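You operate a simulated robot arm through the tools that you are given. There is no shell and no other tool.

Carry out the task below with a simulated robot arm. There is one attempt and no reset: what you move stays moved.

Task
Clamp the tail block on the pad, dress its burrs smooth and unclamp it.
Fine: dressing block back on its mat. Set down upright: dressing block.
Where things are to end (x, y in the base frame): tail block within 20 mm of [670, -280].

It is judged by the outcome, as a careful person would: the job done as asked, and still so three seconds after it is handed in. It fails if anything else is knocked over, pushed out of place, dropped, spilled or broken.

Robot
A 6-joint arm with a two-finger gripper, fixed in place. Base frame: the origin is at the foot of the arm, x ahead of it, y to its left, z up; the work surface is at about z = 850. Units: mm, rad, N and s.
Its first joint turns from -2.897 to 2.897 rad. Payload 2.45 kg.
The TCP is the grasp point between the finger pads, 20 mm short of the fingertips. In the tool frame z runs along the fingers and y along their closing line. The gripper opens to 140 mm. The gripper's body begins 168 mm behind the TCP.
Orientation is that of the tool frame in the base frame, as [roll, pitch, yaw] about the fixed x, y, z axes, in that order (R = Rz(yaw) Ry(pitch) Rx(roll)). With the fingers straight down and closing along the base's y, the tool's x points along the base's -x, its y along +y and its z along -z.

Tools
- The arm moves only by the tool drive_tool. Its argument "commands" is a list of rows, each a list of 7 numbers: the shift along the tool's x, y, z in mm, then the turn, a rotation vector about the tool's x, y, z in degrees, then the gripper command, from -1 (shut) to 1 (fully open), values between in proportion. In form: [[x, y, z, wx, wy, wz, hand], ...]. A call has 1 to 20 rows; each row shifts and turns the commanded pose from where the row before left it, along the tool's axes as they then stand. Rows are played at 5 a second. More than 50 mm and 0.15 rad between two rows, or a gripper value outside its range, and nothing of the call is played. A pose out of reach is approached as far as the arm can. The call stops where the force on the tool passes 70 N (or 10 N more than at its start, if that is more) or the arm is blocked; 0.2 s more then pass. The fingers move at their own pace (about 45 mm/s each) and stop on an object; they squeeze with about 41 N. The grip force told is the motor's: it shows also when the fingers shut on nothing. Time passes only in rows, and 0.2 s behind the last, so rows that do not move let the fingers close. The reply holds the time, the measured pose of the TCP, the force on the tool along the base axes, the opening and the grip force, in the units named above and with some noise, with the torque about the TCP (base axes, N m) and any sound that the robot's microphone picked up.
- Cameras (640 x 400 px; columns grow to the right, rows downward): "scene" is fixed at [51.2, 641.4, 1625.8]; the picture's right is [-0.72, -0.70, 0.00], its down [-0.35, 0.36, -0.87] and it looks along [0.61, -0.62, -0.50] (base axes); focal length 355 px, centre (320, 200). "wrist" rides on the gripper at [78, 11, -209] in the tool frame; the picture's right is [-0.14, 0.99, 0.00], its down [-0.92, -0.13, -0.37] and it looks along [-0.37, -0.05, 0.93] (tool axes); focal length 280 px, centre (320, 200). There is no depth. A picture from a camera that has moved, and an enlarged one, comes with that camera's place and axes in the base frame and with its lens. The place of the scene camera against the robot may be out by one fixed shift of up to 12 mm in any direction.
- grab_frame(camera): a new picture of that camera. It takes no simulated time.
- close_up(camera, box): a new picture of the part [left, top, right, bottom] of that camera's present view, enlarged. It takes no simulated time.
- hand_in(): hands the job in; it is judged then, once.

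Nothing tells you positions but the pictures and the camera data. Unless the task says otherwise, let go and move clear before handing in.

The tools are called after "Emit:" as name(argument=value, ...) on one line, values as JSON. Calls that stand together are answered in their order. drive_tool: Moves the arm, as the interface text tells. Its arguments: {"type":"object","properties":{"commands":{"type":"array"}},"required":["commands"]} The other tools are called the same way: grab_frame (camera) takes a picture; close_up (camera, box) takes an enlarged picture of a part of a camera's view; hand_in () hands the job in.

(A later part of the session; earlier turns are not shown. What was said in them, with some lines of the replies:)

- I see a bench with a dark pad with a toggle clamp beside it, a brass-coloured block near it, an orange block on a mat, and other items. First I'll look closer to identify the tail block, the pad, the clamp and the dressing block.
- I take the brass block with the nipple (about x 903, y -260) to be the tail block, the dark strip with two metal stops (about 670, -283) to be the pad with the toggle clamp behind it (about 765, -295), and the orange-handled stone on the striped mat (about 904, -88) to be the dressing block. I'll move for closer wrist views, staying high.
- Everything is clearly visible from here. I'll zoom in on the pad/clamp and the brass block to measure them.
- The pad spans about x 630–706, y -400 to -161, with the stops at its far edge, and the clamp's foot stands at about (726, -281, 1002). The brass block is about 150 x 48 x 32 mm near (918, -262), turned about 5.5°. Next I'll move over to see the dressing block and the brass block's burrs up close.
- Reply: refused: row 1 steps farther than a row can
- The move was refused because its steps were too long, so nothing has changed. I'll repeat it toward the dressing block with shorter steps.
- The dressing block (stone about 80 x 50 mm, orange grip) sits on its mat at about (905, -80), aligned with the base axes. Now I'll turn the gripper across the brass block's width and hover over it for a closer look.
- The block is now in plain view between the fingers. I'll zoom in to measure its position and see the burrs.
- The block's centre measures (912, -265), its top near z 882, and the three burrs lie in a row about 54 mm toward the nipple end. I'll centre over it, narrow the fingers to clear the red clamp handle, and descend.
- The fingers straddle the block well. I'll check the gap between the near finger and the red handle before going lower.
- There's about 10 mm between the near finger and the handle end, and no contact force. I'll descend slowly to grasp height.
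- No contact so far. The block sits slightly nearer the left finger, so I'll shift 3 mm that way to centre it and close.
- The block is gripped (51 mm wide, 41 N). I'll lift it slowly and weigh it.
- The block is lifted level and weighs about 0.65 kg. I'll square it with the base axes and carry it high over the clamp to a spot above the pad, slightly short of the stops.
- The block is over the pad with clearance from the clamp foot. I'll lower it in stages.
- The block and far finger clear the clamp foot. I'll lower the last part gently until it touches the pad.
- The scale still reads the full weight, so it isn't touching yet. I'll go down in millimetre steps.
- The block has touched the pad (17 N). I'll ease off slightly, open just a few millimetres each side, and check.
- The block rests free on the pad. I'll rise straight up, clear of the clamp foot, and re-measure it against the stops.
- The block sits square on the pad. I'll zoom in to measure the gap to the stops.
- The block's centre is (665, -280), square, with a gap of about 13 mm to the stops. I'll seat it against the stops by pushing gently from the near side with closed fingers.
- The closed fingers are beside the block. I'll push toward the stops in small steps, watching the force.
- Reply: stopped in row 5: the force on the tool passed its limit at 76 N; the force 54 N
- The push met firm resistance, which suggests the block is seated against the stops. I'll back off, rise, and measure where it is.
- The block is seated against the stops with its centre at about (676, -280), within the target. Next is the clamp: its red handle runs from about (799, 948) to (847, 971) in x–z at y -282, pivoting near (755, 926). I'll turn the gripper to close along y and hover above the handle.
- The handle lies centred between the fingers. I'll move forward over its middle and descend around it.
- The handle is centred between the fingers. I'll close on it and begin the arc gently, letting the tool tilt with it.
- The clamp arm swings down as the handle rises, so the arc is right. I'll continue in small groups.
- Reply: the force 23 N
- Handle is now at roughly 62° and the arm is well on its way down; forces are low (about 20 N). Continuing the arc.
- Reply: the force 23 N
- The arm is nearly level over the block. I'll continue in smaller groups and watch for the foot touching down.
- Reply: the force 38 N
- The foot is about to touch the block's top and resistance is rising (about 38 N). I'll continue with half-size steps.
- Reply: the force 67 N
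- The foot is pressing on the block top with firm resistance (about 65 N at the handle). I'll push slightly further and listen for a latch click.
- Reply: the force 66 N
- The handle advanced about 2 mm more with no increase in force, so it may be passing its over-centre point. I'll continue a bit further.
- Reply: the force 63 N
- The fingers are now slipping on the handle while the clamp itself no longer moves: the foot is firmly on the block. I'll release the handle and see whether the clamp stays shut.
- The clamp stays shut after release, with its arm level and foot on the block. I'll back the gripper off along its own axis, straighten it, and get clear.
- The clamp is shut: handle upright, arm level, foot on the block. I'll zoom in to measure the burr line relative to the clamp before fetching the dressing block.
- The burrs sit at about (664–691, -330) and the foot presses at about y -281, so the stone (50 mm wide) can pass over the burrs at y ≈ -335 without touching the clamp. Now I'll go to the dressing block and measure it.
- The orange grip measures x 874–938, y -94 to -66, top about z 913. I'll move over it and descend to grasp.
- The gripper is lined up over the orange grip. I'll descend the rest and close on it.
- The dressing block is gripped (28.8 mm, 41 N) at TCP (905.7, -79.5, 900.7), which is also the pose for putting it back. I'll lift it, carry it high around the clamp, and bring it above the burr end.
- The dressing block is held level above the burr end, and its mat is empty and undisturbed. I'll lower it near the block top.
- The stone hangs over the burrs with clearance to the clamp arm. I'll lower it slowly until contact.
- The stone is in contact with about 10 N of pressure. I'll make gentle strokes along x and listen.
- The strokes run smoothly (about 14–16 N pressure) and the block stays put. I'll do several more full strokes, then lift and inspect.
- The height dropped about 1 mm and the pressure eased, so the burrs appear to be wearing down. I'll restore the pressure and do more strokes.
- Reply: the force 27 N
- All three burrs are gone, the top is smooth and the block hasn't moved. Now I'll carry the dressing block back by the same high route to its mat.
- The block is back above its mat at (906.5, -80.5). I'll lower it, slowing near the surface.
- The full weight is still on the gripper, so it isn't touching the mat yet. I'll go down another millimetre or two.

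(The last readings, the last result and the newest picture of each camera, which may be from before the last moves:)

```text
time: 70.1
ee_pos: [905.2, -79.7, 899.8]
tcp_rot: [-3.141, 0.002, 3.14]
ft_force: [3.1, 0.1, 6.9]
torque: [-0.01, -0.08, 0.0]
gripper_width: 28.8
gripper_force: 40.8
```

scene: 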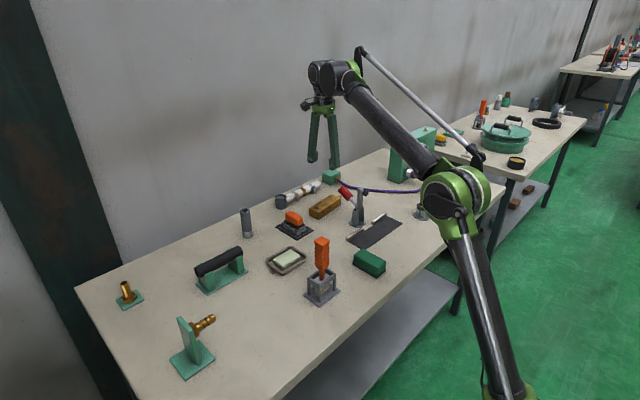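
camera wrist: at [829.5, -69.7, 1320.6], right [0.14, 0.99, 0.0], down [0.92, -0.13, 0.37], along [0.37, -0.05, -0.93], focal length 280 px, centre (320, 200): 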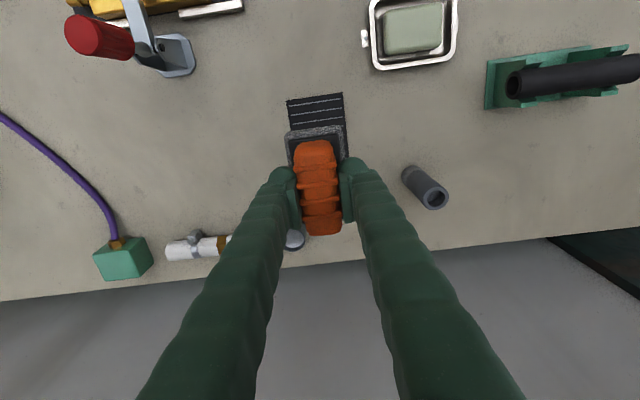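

The stone is resting on the mat. I'll open the fingers, check that it stays upright, and rise clear.

Emit:
drive_tool(commands=[[0, 0, -0.4, 0, 0, 0, -0.4], [0, 0, 0, 0, 0, 0, -0.2], [0, 0, 0, 0, 0, 0, 0], [0, 0, 0, 0, 0, 0, 0]])

Emit:
drive_tool(commands=[[0, 0, -20, 0, 0, 0, 0], [0, 0, -35, 0, 0, 0, 0], [0, 0, -40, 0, 0, 0, 0], [0, 0, -40, 0, 0, 0, 0], [0, 0, -40, 0, 0, 0, 0], [0, 0, -20, 0, 0, 0, 0], [0, 0, 0, 0, 0, 0, 0]])

Emit:
grab_frame(camera="wrist")

Emit:
close_up(camera="scene", box=[255, 185, 335, 245])

```text
time: 71.1
ee_pos: [906.6, -80.7, 899.3]
tcp_rot: [-3.141, 0.002, 3.14]
ft_force: [0.3, 0.0, 0.8]
torque: [-0.01, 0.01, -0.02]
gripper_width: 70.2
gripper_force: 0.0
```

```text
time: 72.7
ee_pos: [906.1, -79.7, 1094.9]
tcp_rot: [-3.14, 0.0, 3.14]
ft_force: [-0.8, 0.4, 0.5]
torque: [-0.04, -0.02, 0.02]
gripper_width: 70.2
gripper_force: 0.0
```

```text
taken
camera wrist: at [829.0, -70.0, 1304.9], right [0.14, 0.99, 0.0], down [0.92, -0.13, 0.37], along [0.37, -0.05, -0.93], focal length 280 px, centre (320, 200)
```

wrist: 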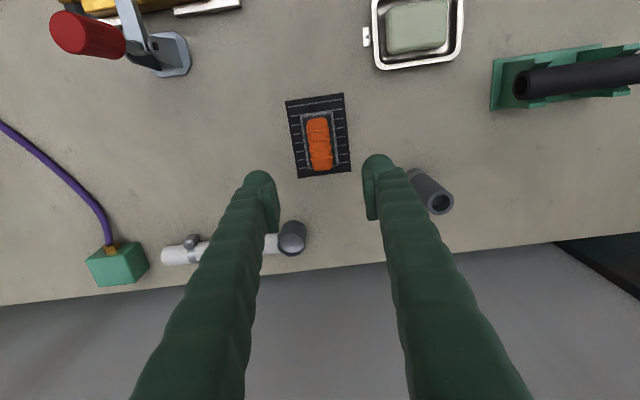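

```text
6.67 times, centred on (295, 215) of scene
camera zoom: at [51.2, 641.4, 1625.8], right [-0.72, -0.7, 0.0], down [-0.35, 0.36, -0.87], along [0.61, -0.62, -0.5], focal length 2367 px, centre (487, 100)
```

zoom: 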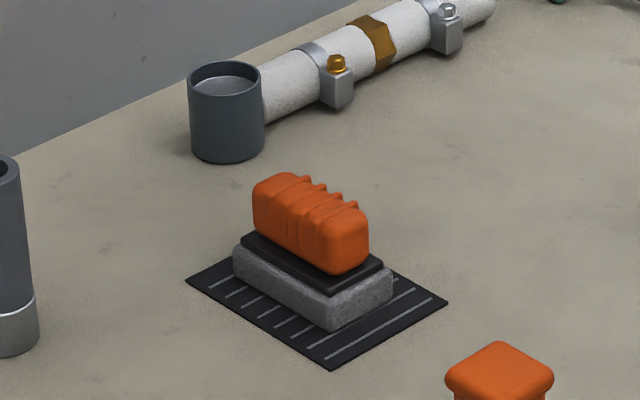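

The dressing block is upright and centred on its mat. Now to unclamp: I'll return to the clamp handle along the same tilted approach I used to leave it.

Emit:
drive_tool(commands=[[37, 0, 0, 0, 0, 0, 0], [37, 0, 0, 0, 0, 0, 0], [37, 0, 0, 0, 0, 0, 0], [37, 0, 0, 0, 0, 0, 0], [37, 0, 0, 0, 0, 0, 0], [37, 0, 0, 0, 0, 0, 0], [0, -40, 0, 0, 0, 0, 0], [0, -40, 0, 0, 0, 0, 0], [0, -40, 0, 0, 0, 0, 0], [0, -40, 0, 0, 0, 0, 0], [0, -40.8, 0, 0, 0, 0, 0], [0, 0, 0, 0, 0, 0, 0], [0, 0, 0, 0, 0, 0, 0]])

Emit:
grab_frame(camera="wrist")

```text
time: 75.5
ee_pos: [684.1, -280.7, 1095.9]
tcp_rot: [3.141, 0.002, 3.14]
ft_force: [1.0, 0.4, -0.9]
torque: [-0.01, 0.03, -0.01]
gripper_width: 70.2
gripper_force: 0.1
```

```text
taken
camera wrist: at [607.2, -270.6, 1305.3], right [0.14, 0.99, 0.0], down [0.92, -0.13, 0.37], along [0.37, -0.05, -0.93], focal length 280 px, centre (320, 200)
```

wrist: 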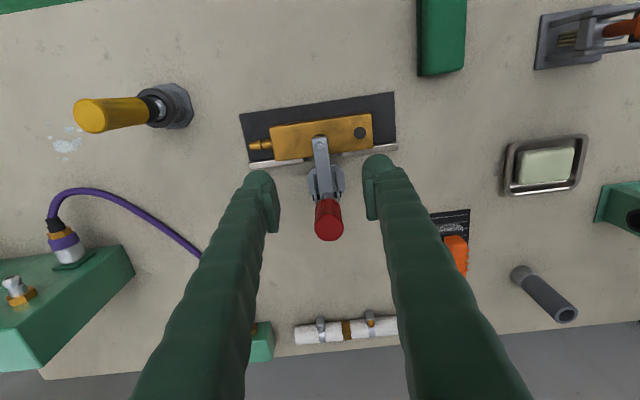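

The block is smooth and clamped as before. I'll tilt the gripper toward the upright handle and advance partway.

Emit:
drive_tool(commands=[[0, 0, 28, 0, 0, 0, 0], [0, 0, 0, 0, -7.14, 0, 0], [0, 0, 0, 0, -7.14, 0, 0], [0, 0, 0, 0, -7.14, 0, 0], [0, 0, 0, 0, -7.14, 0, 0], [0, 0, 0, 0, -7.14, 0, 0], [0, 0, 0, 0, -7.14, 0, 0], [0, 0, 30, 0, 0, 0, -0.1], [0, 0, 0, 0, 0, 0, -0.1]])

Emit:
grab_frame(camera="wrist")

Emit:
close_up(camera="scene", box=[320, 150, 420, 250])

```text
time: 77.5
ee_pos: [704.7, -281.2, 1045.5]
tcp_rot: [-3.139, 0.75, -3.141]
ft_force: [0.6, 0.4, 0.5]
torque: [0.0, 0.01, -0.03]
gripper_width: 62.9
gripper_force: 0.0
```

```text
taken
camera wrist: at [506.8, -270.0, 1145.9], right [0.1, 0.99, 0.09], down [0.42, -0.13, 0.9], along [0.9, -0.05, -0.43], focal length 280 px, centre (320, 200)
```

wrist: 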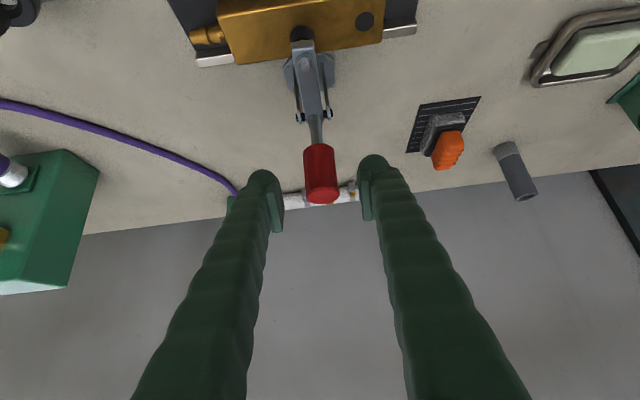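

```text
4.00 times, centred on (370, 200) of scene
camera zoom: at [51.2, 641.4, 1625.8], right [-0.72, -0.7, 0.0], down [-0.35, 0.36, -0.87], along [0.61, -0.62, -0.5], focal length 1420 px, centre (120, 200)
```

zoom: 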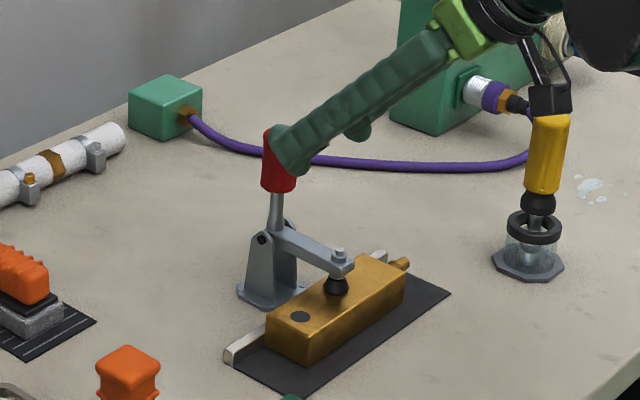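

The handle is centred between the fingers. I'll advance the rest of the way and grip it.

Emit:
drive_tool(commands=[[0, 0, 30, 0, 0, 0, -0.2], [0, 0, 34, 0, 0, 0, -0.3], [0, 0, 0, 0, 0, 0, -0.3]])

Emit:
grab_frame(camera="wrist")

Emit:
close_up(camera="scene", box=[320, 150, 420, 250])

```text
time: 78.3
ee_pos: [748.7, -281.5, 998.2]
tcp_rot: [-3.139, 0.749, 3.139]
ft_force: [-0.4, -0.3, -0.2]
torque: [0.02, -0.03, -0.01]
gripper_width: 48.9
gripper_force: 0.0
```

```text
taken
camera wrist: at [550.6, -271.2, 1099.5], right [0.1, 0.99, 0.09], down [0.42, -0.13, 0.9], along [0.9, -0.05, -0.43], focal length 280 px, centre (320, 200)
```

wrist: 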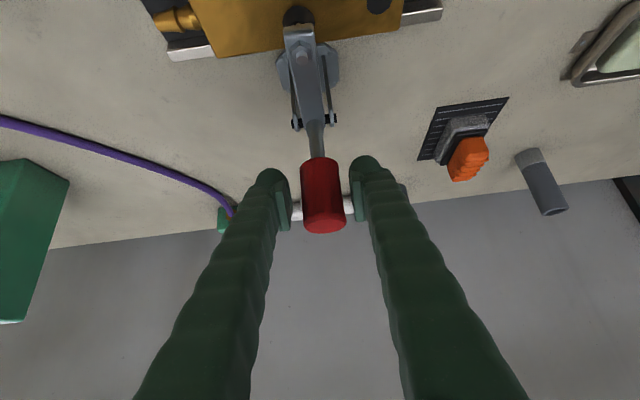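

```text
4.00 times, centred on (370, 200) of scene
camera zoom: at [51.2, 641.4, 1625.8], right [-0.72, -0.7, 0.0], down [-0.35, 0.36, -0.87], along [0.61, -0.62, -0.5], focal length 1420 px, centre (120, 200)
```

zoom: 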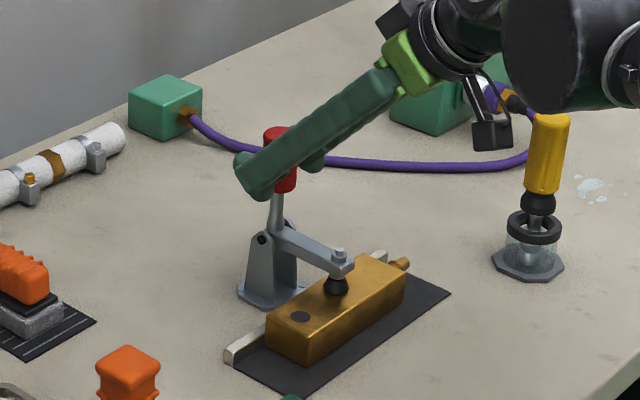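

The fingers straddle the handle. I'll close and begin the reverse arc gently.

Emit:
drive_tool(commands=[[0, 0, 0, 0, 0, 0, -1], [0, 0, 0, 0, 0, 0, -1], [0, 0, 0, 0, 0, 0, -1], [0, 0, 0, 0, 0, 0, -1]])

Emit:
drive_tool(commands=[[-5.48, 0, 4.68, 0, 3.57, 0, -1], [-5.33, 0, 5.01, 0, 3.57, 0, -1], [0, 0, 0, 0, 0, 0, -1]])

Emit:
close_up(camera="scene", box=[320, 150, 420, 250])

```text
time: 79.3
ee_pos: [748.9, -280.8, 998.6]
tcp_rot: [-3.141, 0.748, -3.141]
ft_force: [-1.4, 13.7, -5.2]
torque: [0.16, 0.07, 0.02]
gripper_width: 29.9
gripper_force: 45.1
```

```text
time: 80.1
ee_pos: [762.2, -280.1, 997.5]
tcp_rot: [-3.14, 0.624, -3.141]
ft_force: [-17.5, 16.0, -10.9]
torque: [0.16, 1.17, 0.04]
gripper_width: 29.8
gripper_force: 45.8
```

```text
4.00 times, centred on (370, 200) of scene
camera zoom: at [51.2, 641.4, 1625.8], right [-0.72, -0.7, 0.0], down [-0.35, 0.36, -0.87], along [0.61, -0.62, -0.5], focal length 1420 px, centre (120, 200)
```

zoom: 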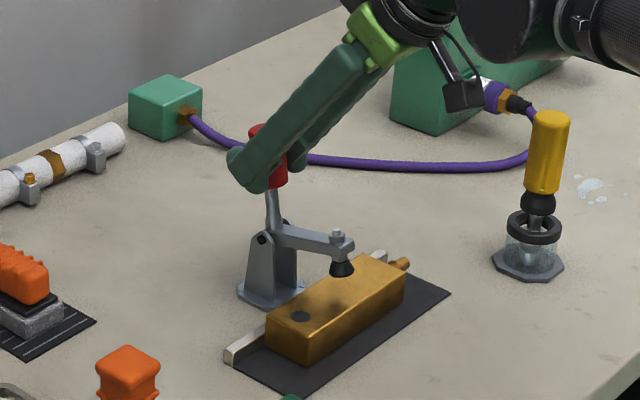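

The foot has lifted off the block, which stayed in place, and forces are low. I'll continue opening the clamp.

Emit:
drive_tool(commands=[[-5.14, 0.3, 5.18, 0, 3.57, 0, -1], [-4.96, 0.3, 5.25, 0, 3.57, 0, -1], [-4.73, 0, 5.54, 0, 3.57, 0, -1], [-4.49, 0, 5.74, 0, 3.57, 0, -1], [0, 0, 0, 0, 0, 0, -1]])

Emit:
close_up(camera="scene", box=[320, 150, 420, 250])

```text
time: 81.3
ee_pos: [789.2, -281.3, 989.2]
tcp_rot: [-3.139, 0.375, 3.139]
ft_force: [-15.8, 6.8, -5.9]
torque: [0.06, 0.95, -0.04]
gripper_width: 29.6
gripper_force: 44.7
```

```text
4.00 times, centred on (370, 200) of scene
camera zoom: at [51.2, 641.4, 1625.8], right [-0.72, -0.7, 0.0], down [-0.35, 0.36, -0.87], along [0.61, -0.62, -0.5], focal length 1420 px, centre (120, 200)
```

zoom: 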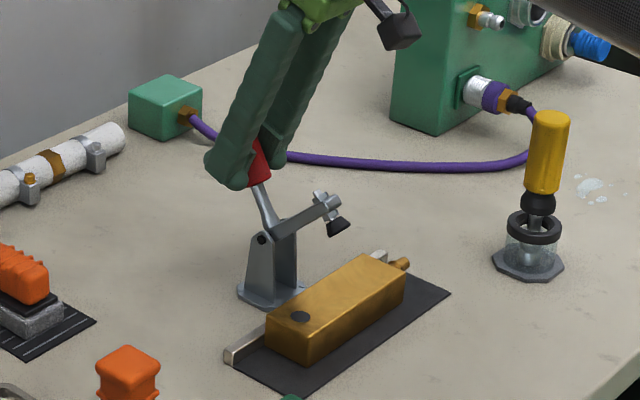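

The clamp is opening smoothly. I'll carry the handle on down to its original open position.

Emit:
drive_tool(commands=[[-4.25, 0, 5.87, 0, 3.57, 0, -1], [-4.14, 0, 6.06, 0, 3.57, 0, -1], [-3.8, 0, 6.13, 0, 3.57, 0, -1], [-3.57, 0, 6.38, 0, 3.57, 0, -1], [0, 0, 0, 0, 0, 0, -1]])

Emit:
close_up(camera="scene", box=[320, 150, 420, 250])

```text
time: 82.5
ee_pos: [813.3, -279.4, 970.3]
tcp_rot: [-3.139, 0.128, -3.14]
ft_force: [16.7, -6.1, 21.6]
torque: [-0.05, 0.55, 0.03]
gripper_width: 30.0
gripper_force: 45.0
```

```text
4.00 times, centred on (370, 200) of scene
camera zoom: at [51.2, 641.4, 1625.8], right [-0.72, -0.7, 0.0], down [-0.35, 0.36, -0.87], along [0.61, -0.62, -0.5], focal length 1420 px, centre (120, 200)
```

zoom: 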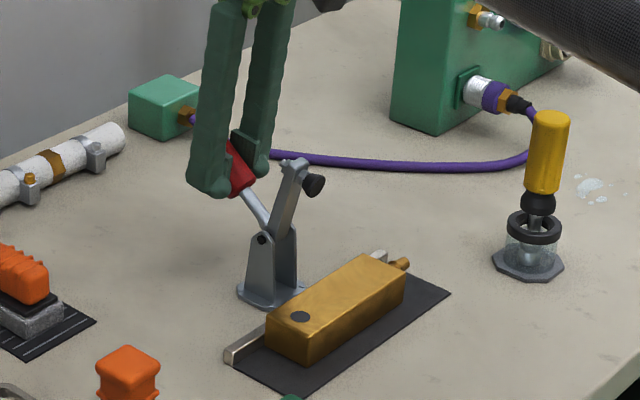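

The arm is nearly upright again. Two more steps to reach the original open position.

Emit:
drive_tool(commands=[[-3.42, 0, 6.48, 0, 3.57, 0, -1], [0, 0, 0, 0, 0, 0, -1], [-3.0, 0, 5.5, 0, 3.57, 0, -1], [0, 0, 0, 0, 0, 0, -1]])

Emit:
close_up(camera="scene", box=[320, 150, 420, 250])

```text
time: 83.5
ee_pos: [818.3, -280.2, 959.7]
tcp_rot: [-3.141, 0.0, 3.139]
ft_force: [26.8, -9.6, 50.9]
torque: [-0.15, -0.2, 0.06]
gripper_width: 29.9
gripper_force: 44.7
```

```text
4.00 times, centred on (370, 200) of scene
camera zoom: at [51.2, 641.4, 1625.8], right [-0.72, -0.7, 0.0], down [-0.35, 0.36, -0.87], along [0.61, -0.62, -0.5], focal length 1420 px, centre (120, 200)
```

zoom: 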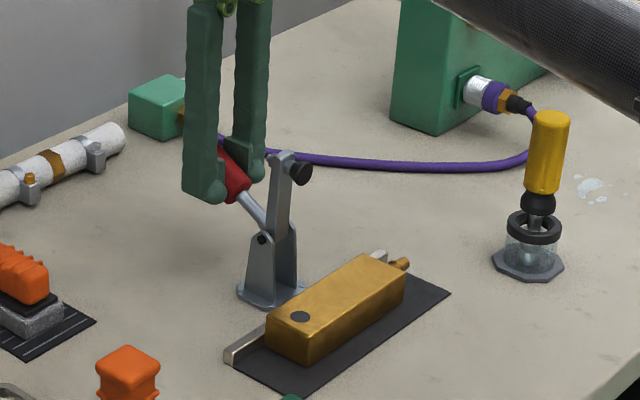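

The clamp is back at its open stop. I'll let go of the handle and rise straight up.

Emit:
drive_tool(commands=[[0, 0, -1, 0, 0, 0, -0.7], [0, 0, 0, 0, 0, 0, -0.3], [0, 0, 0, 0, 0, 0, -0.2], [0, 0, 0, 0, 0, 0, -0.2]])

Emit:
drive_tool(commands=[[0, 0, -15, 0, 0, 0, -0.2], [0, 0, -30, 0, 0, 0, -0.2], [0, 0, -40, 0, 0, 0, -0.2], [0, 0, -40, 0, 0, 0, -0.2], [40, 0, -20, 0, 0, 0, -0.2], [40, 0, 0, 0, 0, 0, -0.2], [40, 0, 0, 0, 0, 0, -0.2], [0, 0, 0, 0, 0, 0, -0.2], [0, 0, 0, 0, 0, 0, -0.2]])

Emit:
grab_frame(camera="wrist")

Emit:
grab_frame(camera="scene")

Emit:
close_up(camera="scene", box=[320, 160, 420, 260])

```text
time: 84.5
ee_pos: [819.7, -280.0, 960.1]
tcp_rot: [3.141, 0.002, 3.14]
ft_force: [-0.5, -0.1, -0.1]
torque: [-0.02, 0.0, -0.01]
gripper_width: 56.0
gripper_force: 0.1
```

```text
time: 86.5
ee_pos: [698.7, -280.1, 1107.0]
tcp_rot: [-3.141, 0.0, 3.141]
ft_force: [-0.7, 0.1, 0.6]
torque: [0.0, 0.02, -0.03]
gripper_width: 55.8
gripper_force: 0.1
```

```text
taken
camera wrist: at [621.9, -270.1, 1315.4], right [0.14, 0.99, 0.0], down [0.92, -0.13, 0.37], along [0.37, -0.05, -0.93], focal length 280 px, centre (320, 200)
```

wrist: 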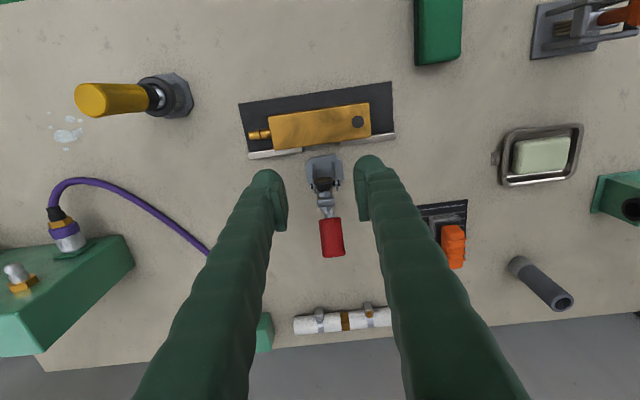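

```text
taken
```

scene: 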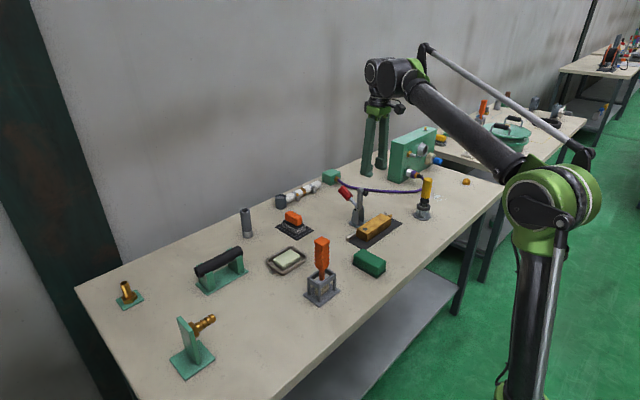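

```text
4.00 times, centred on (370, 210) of scene
camera zoom: at [51.2, 641.4, 1625.8], right [-0.72, -0.7, 0.0], down [-0.35, 0.36, -0.87], along [0.61, -0.62, -0.5], focal length 1420 px, centre (120, 160)
```

zoom: 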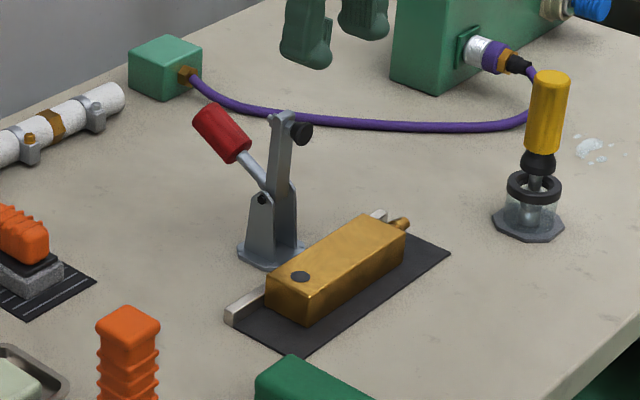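

The clamp is open, the block sits smooth on the pad, and everything else looks undisturbed. A last measurement of the block's final position before handing in.

Emit:
close_up(camera="wrist", box=[230, 70, 410, 182])

Emit:
close_up(camera="wrist", box=[400, 180, 500, 280])

```text
3.56 times, centred on (320, 126) of wrist
camera zoom: at [621.9, -270.1, 1315.4], right [0.14, 0.99, 0.0], down [0.92, -0.13, 0.37], along [0.37, -0.05, -0.93], focal length 997 px, centre (320, 463)
```

zoom: 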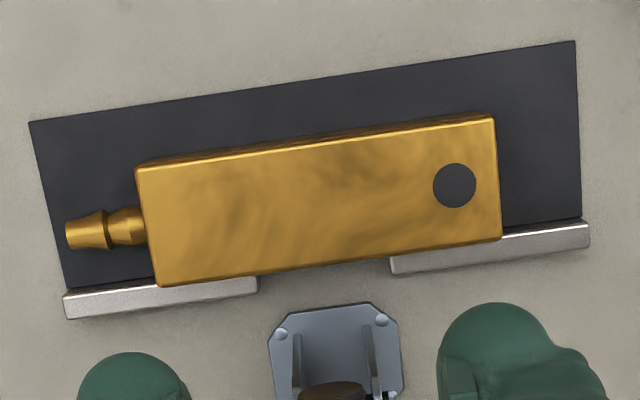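

```text
4.00 times, centred on (450, 230) of wrist
camera zoom: at [621.9, -270.1, 1315.4], right [0.14, 0.99, 0.0], down [0.92, -0.13, 0.37], along [0.37, -0.05, -0.93], focal length 1122 px, centre (-200, 80)
```

zoom: 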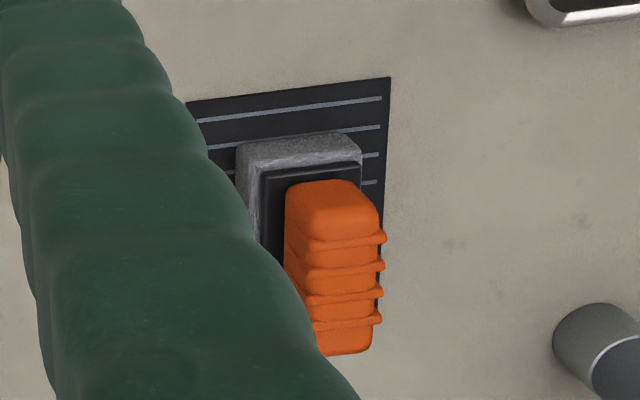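

The tail block's centre measures (677.5, -277.5), about 8 mm from its target. Its burrs are dressed smooth and the clamp is open. The dressing block stands upright on its mat and the gripper is empty and clear, so I'm handing in.

Emit:
hand_in()

```text
The job is handed in.
```

The job is handed in; I don't have the verdict. I clamped the tail block on the pad, dressed its three burrs smooth and unclamped it.

- **Tail block:** it rests against the pad's two stops, with its centre at about (677.5, -277.5). That is about 8 mm from the target, inside the 20 mm limit. In close-up after the strokes, no burrs showed on its top.
- **Clamp:** the handle and arm are back at their open stop.
- **Dressing block:** it is back on its mat, upright, within about a millimetre of where I picked it up.
- **Everything else:** nothing else looked moved or knocked over in the last pictures, and the gripper was empty and clear.

While I was seating the block against the stops, the push reached 76 N and the arm's force limit stopped it. I saw no damage from that.
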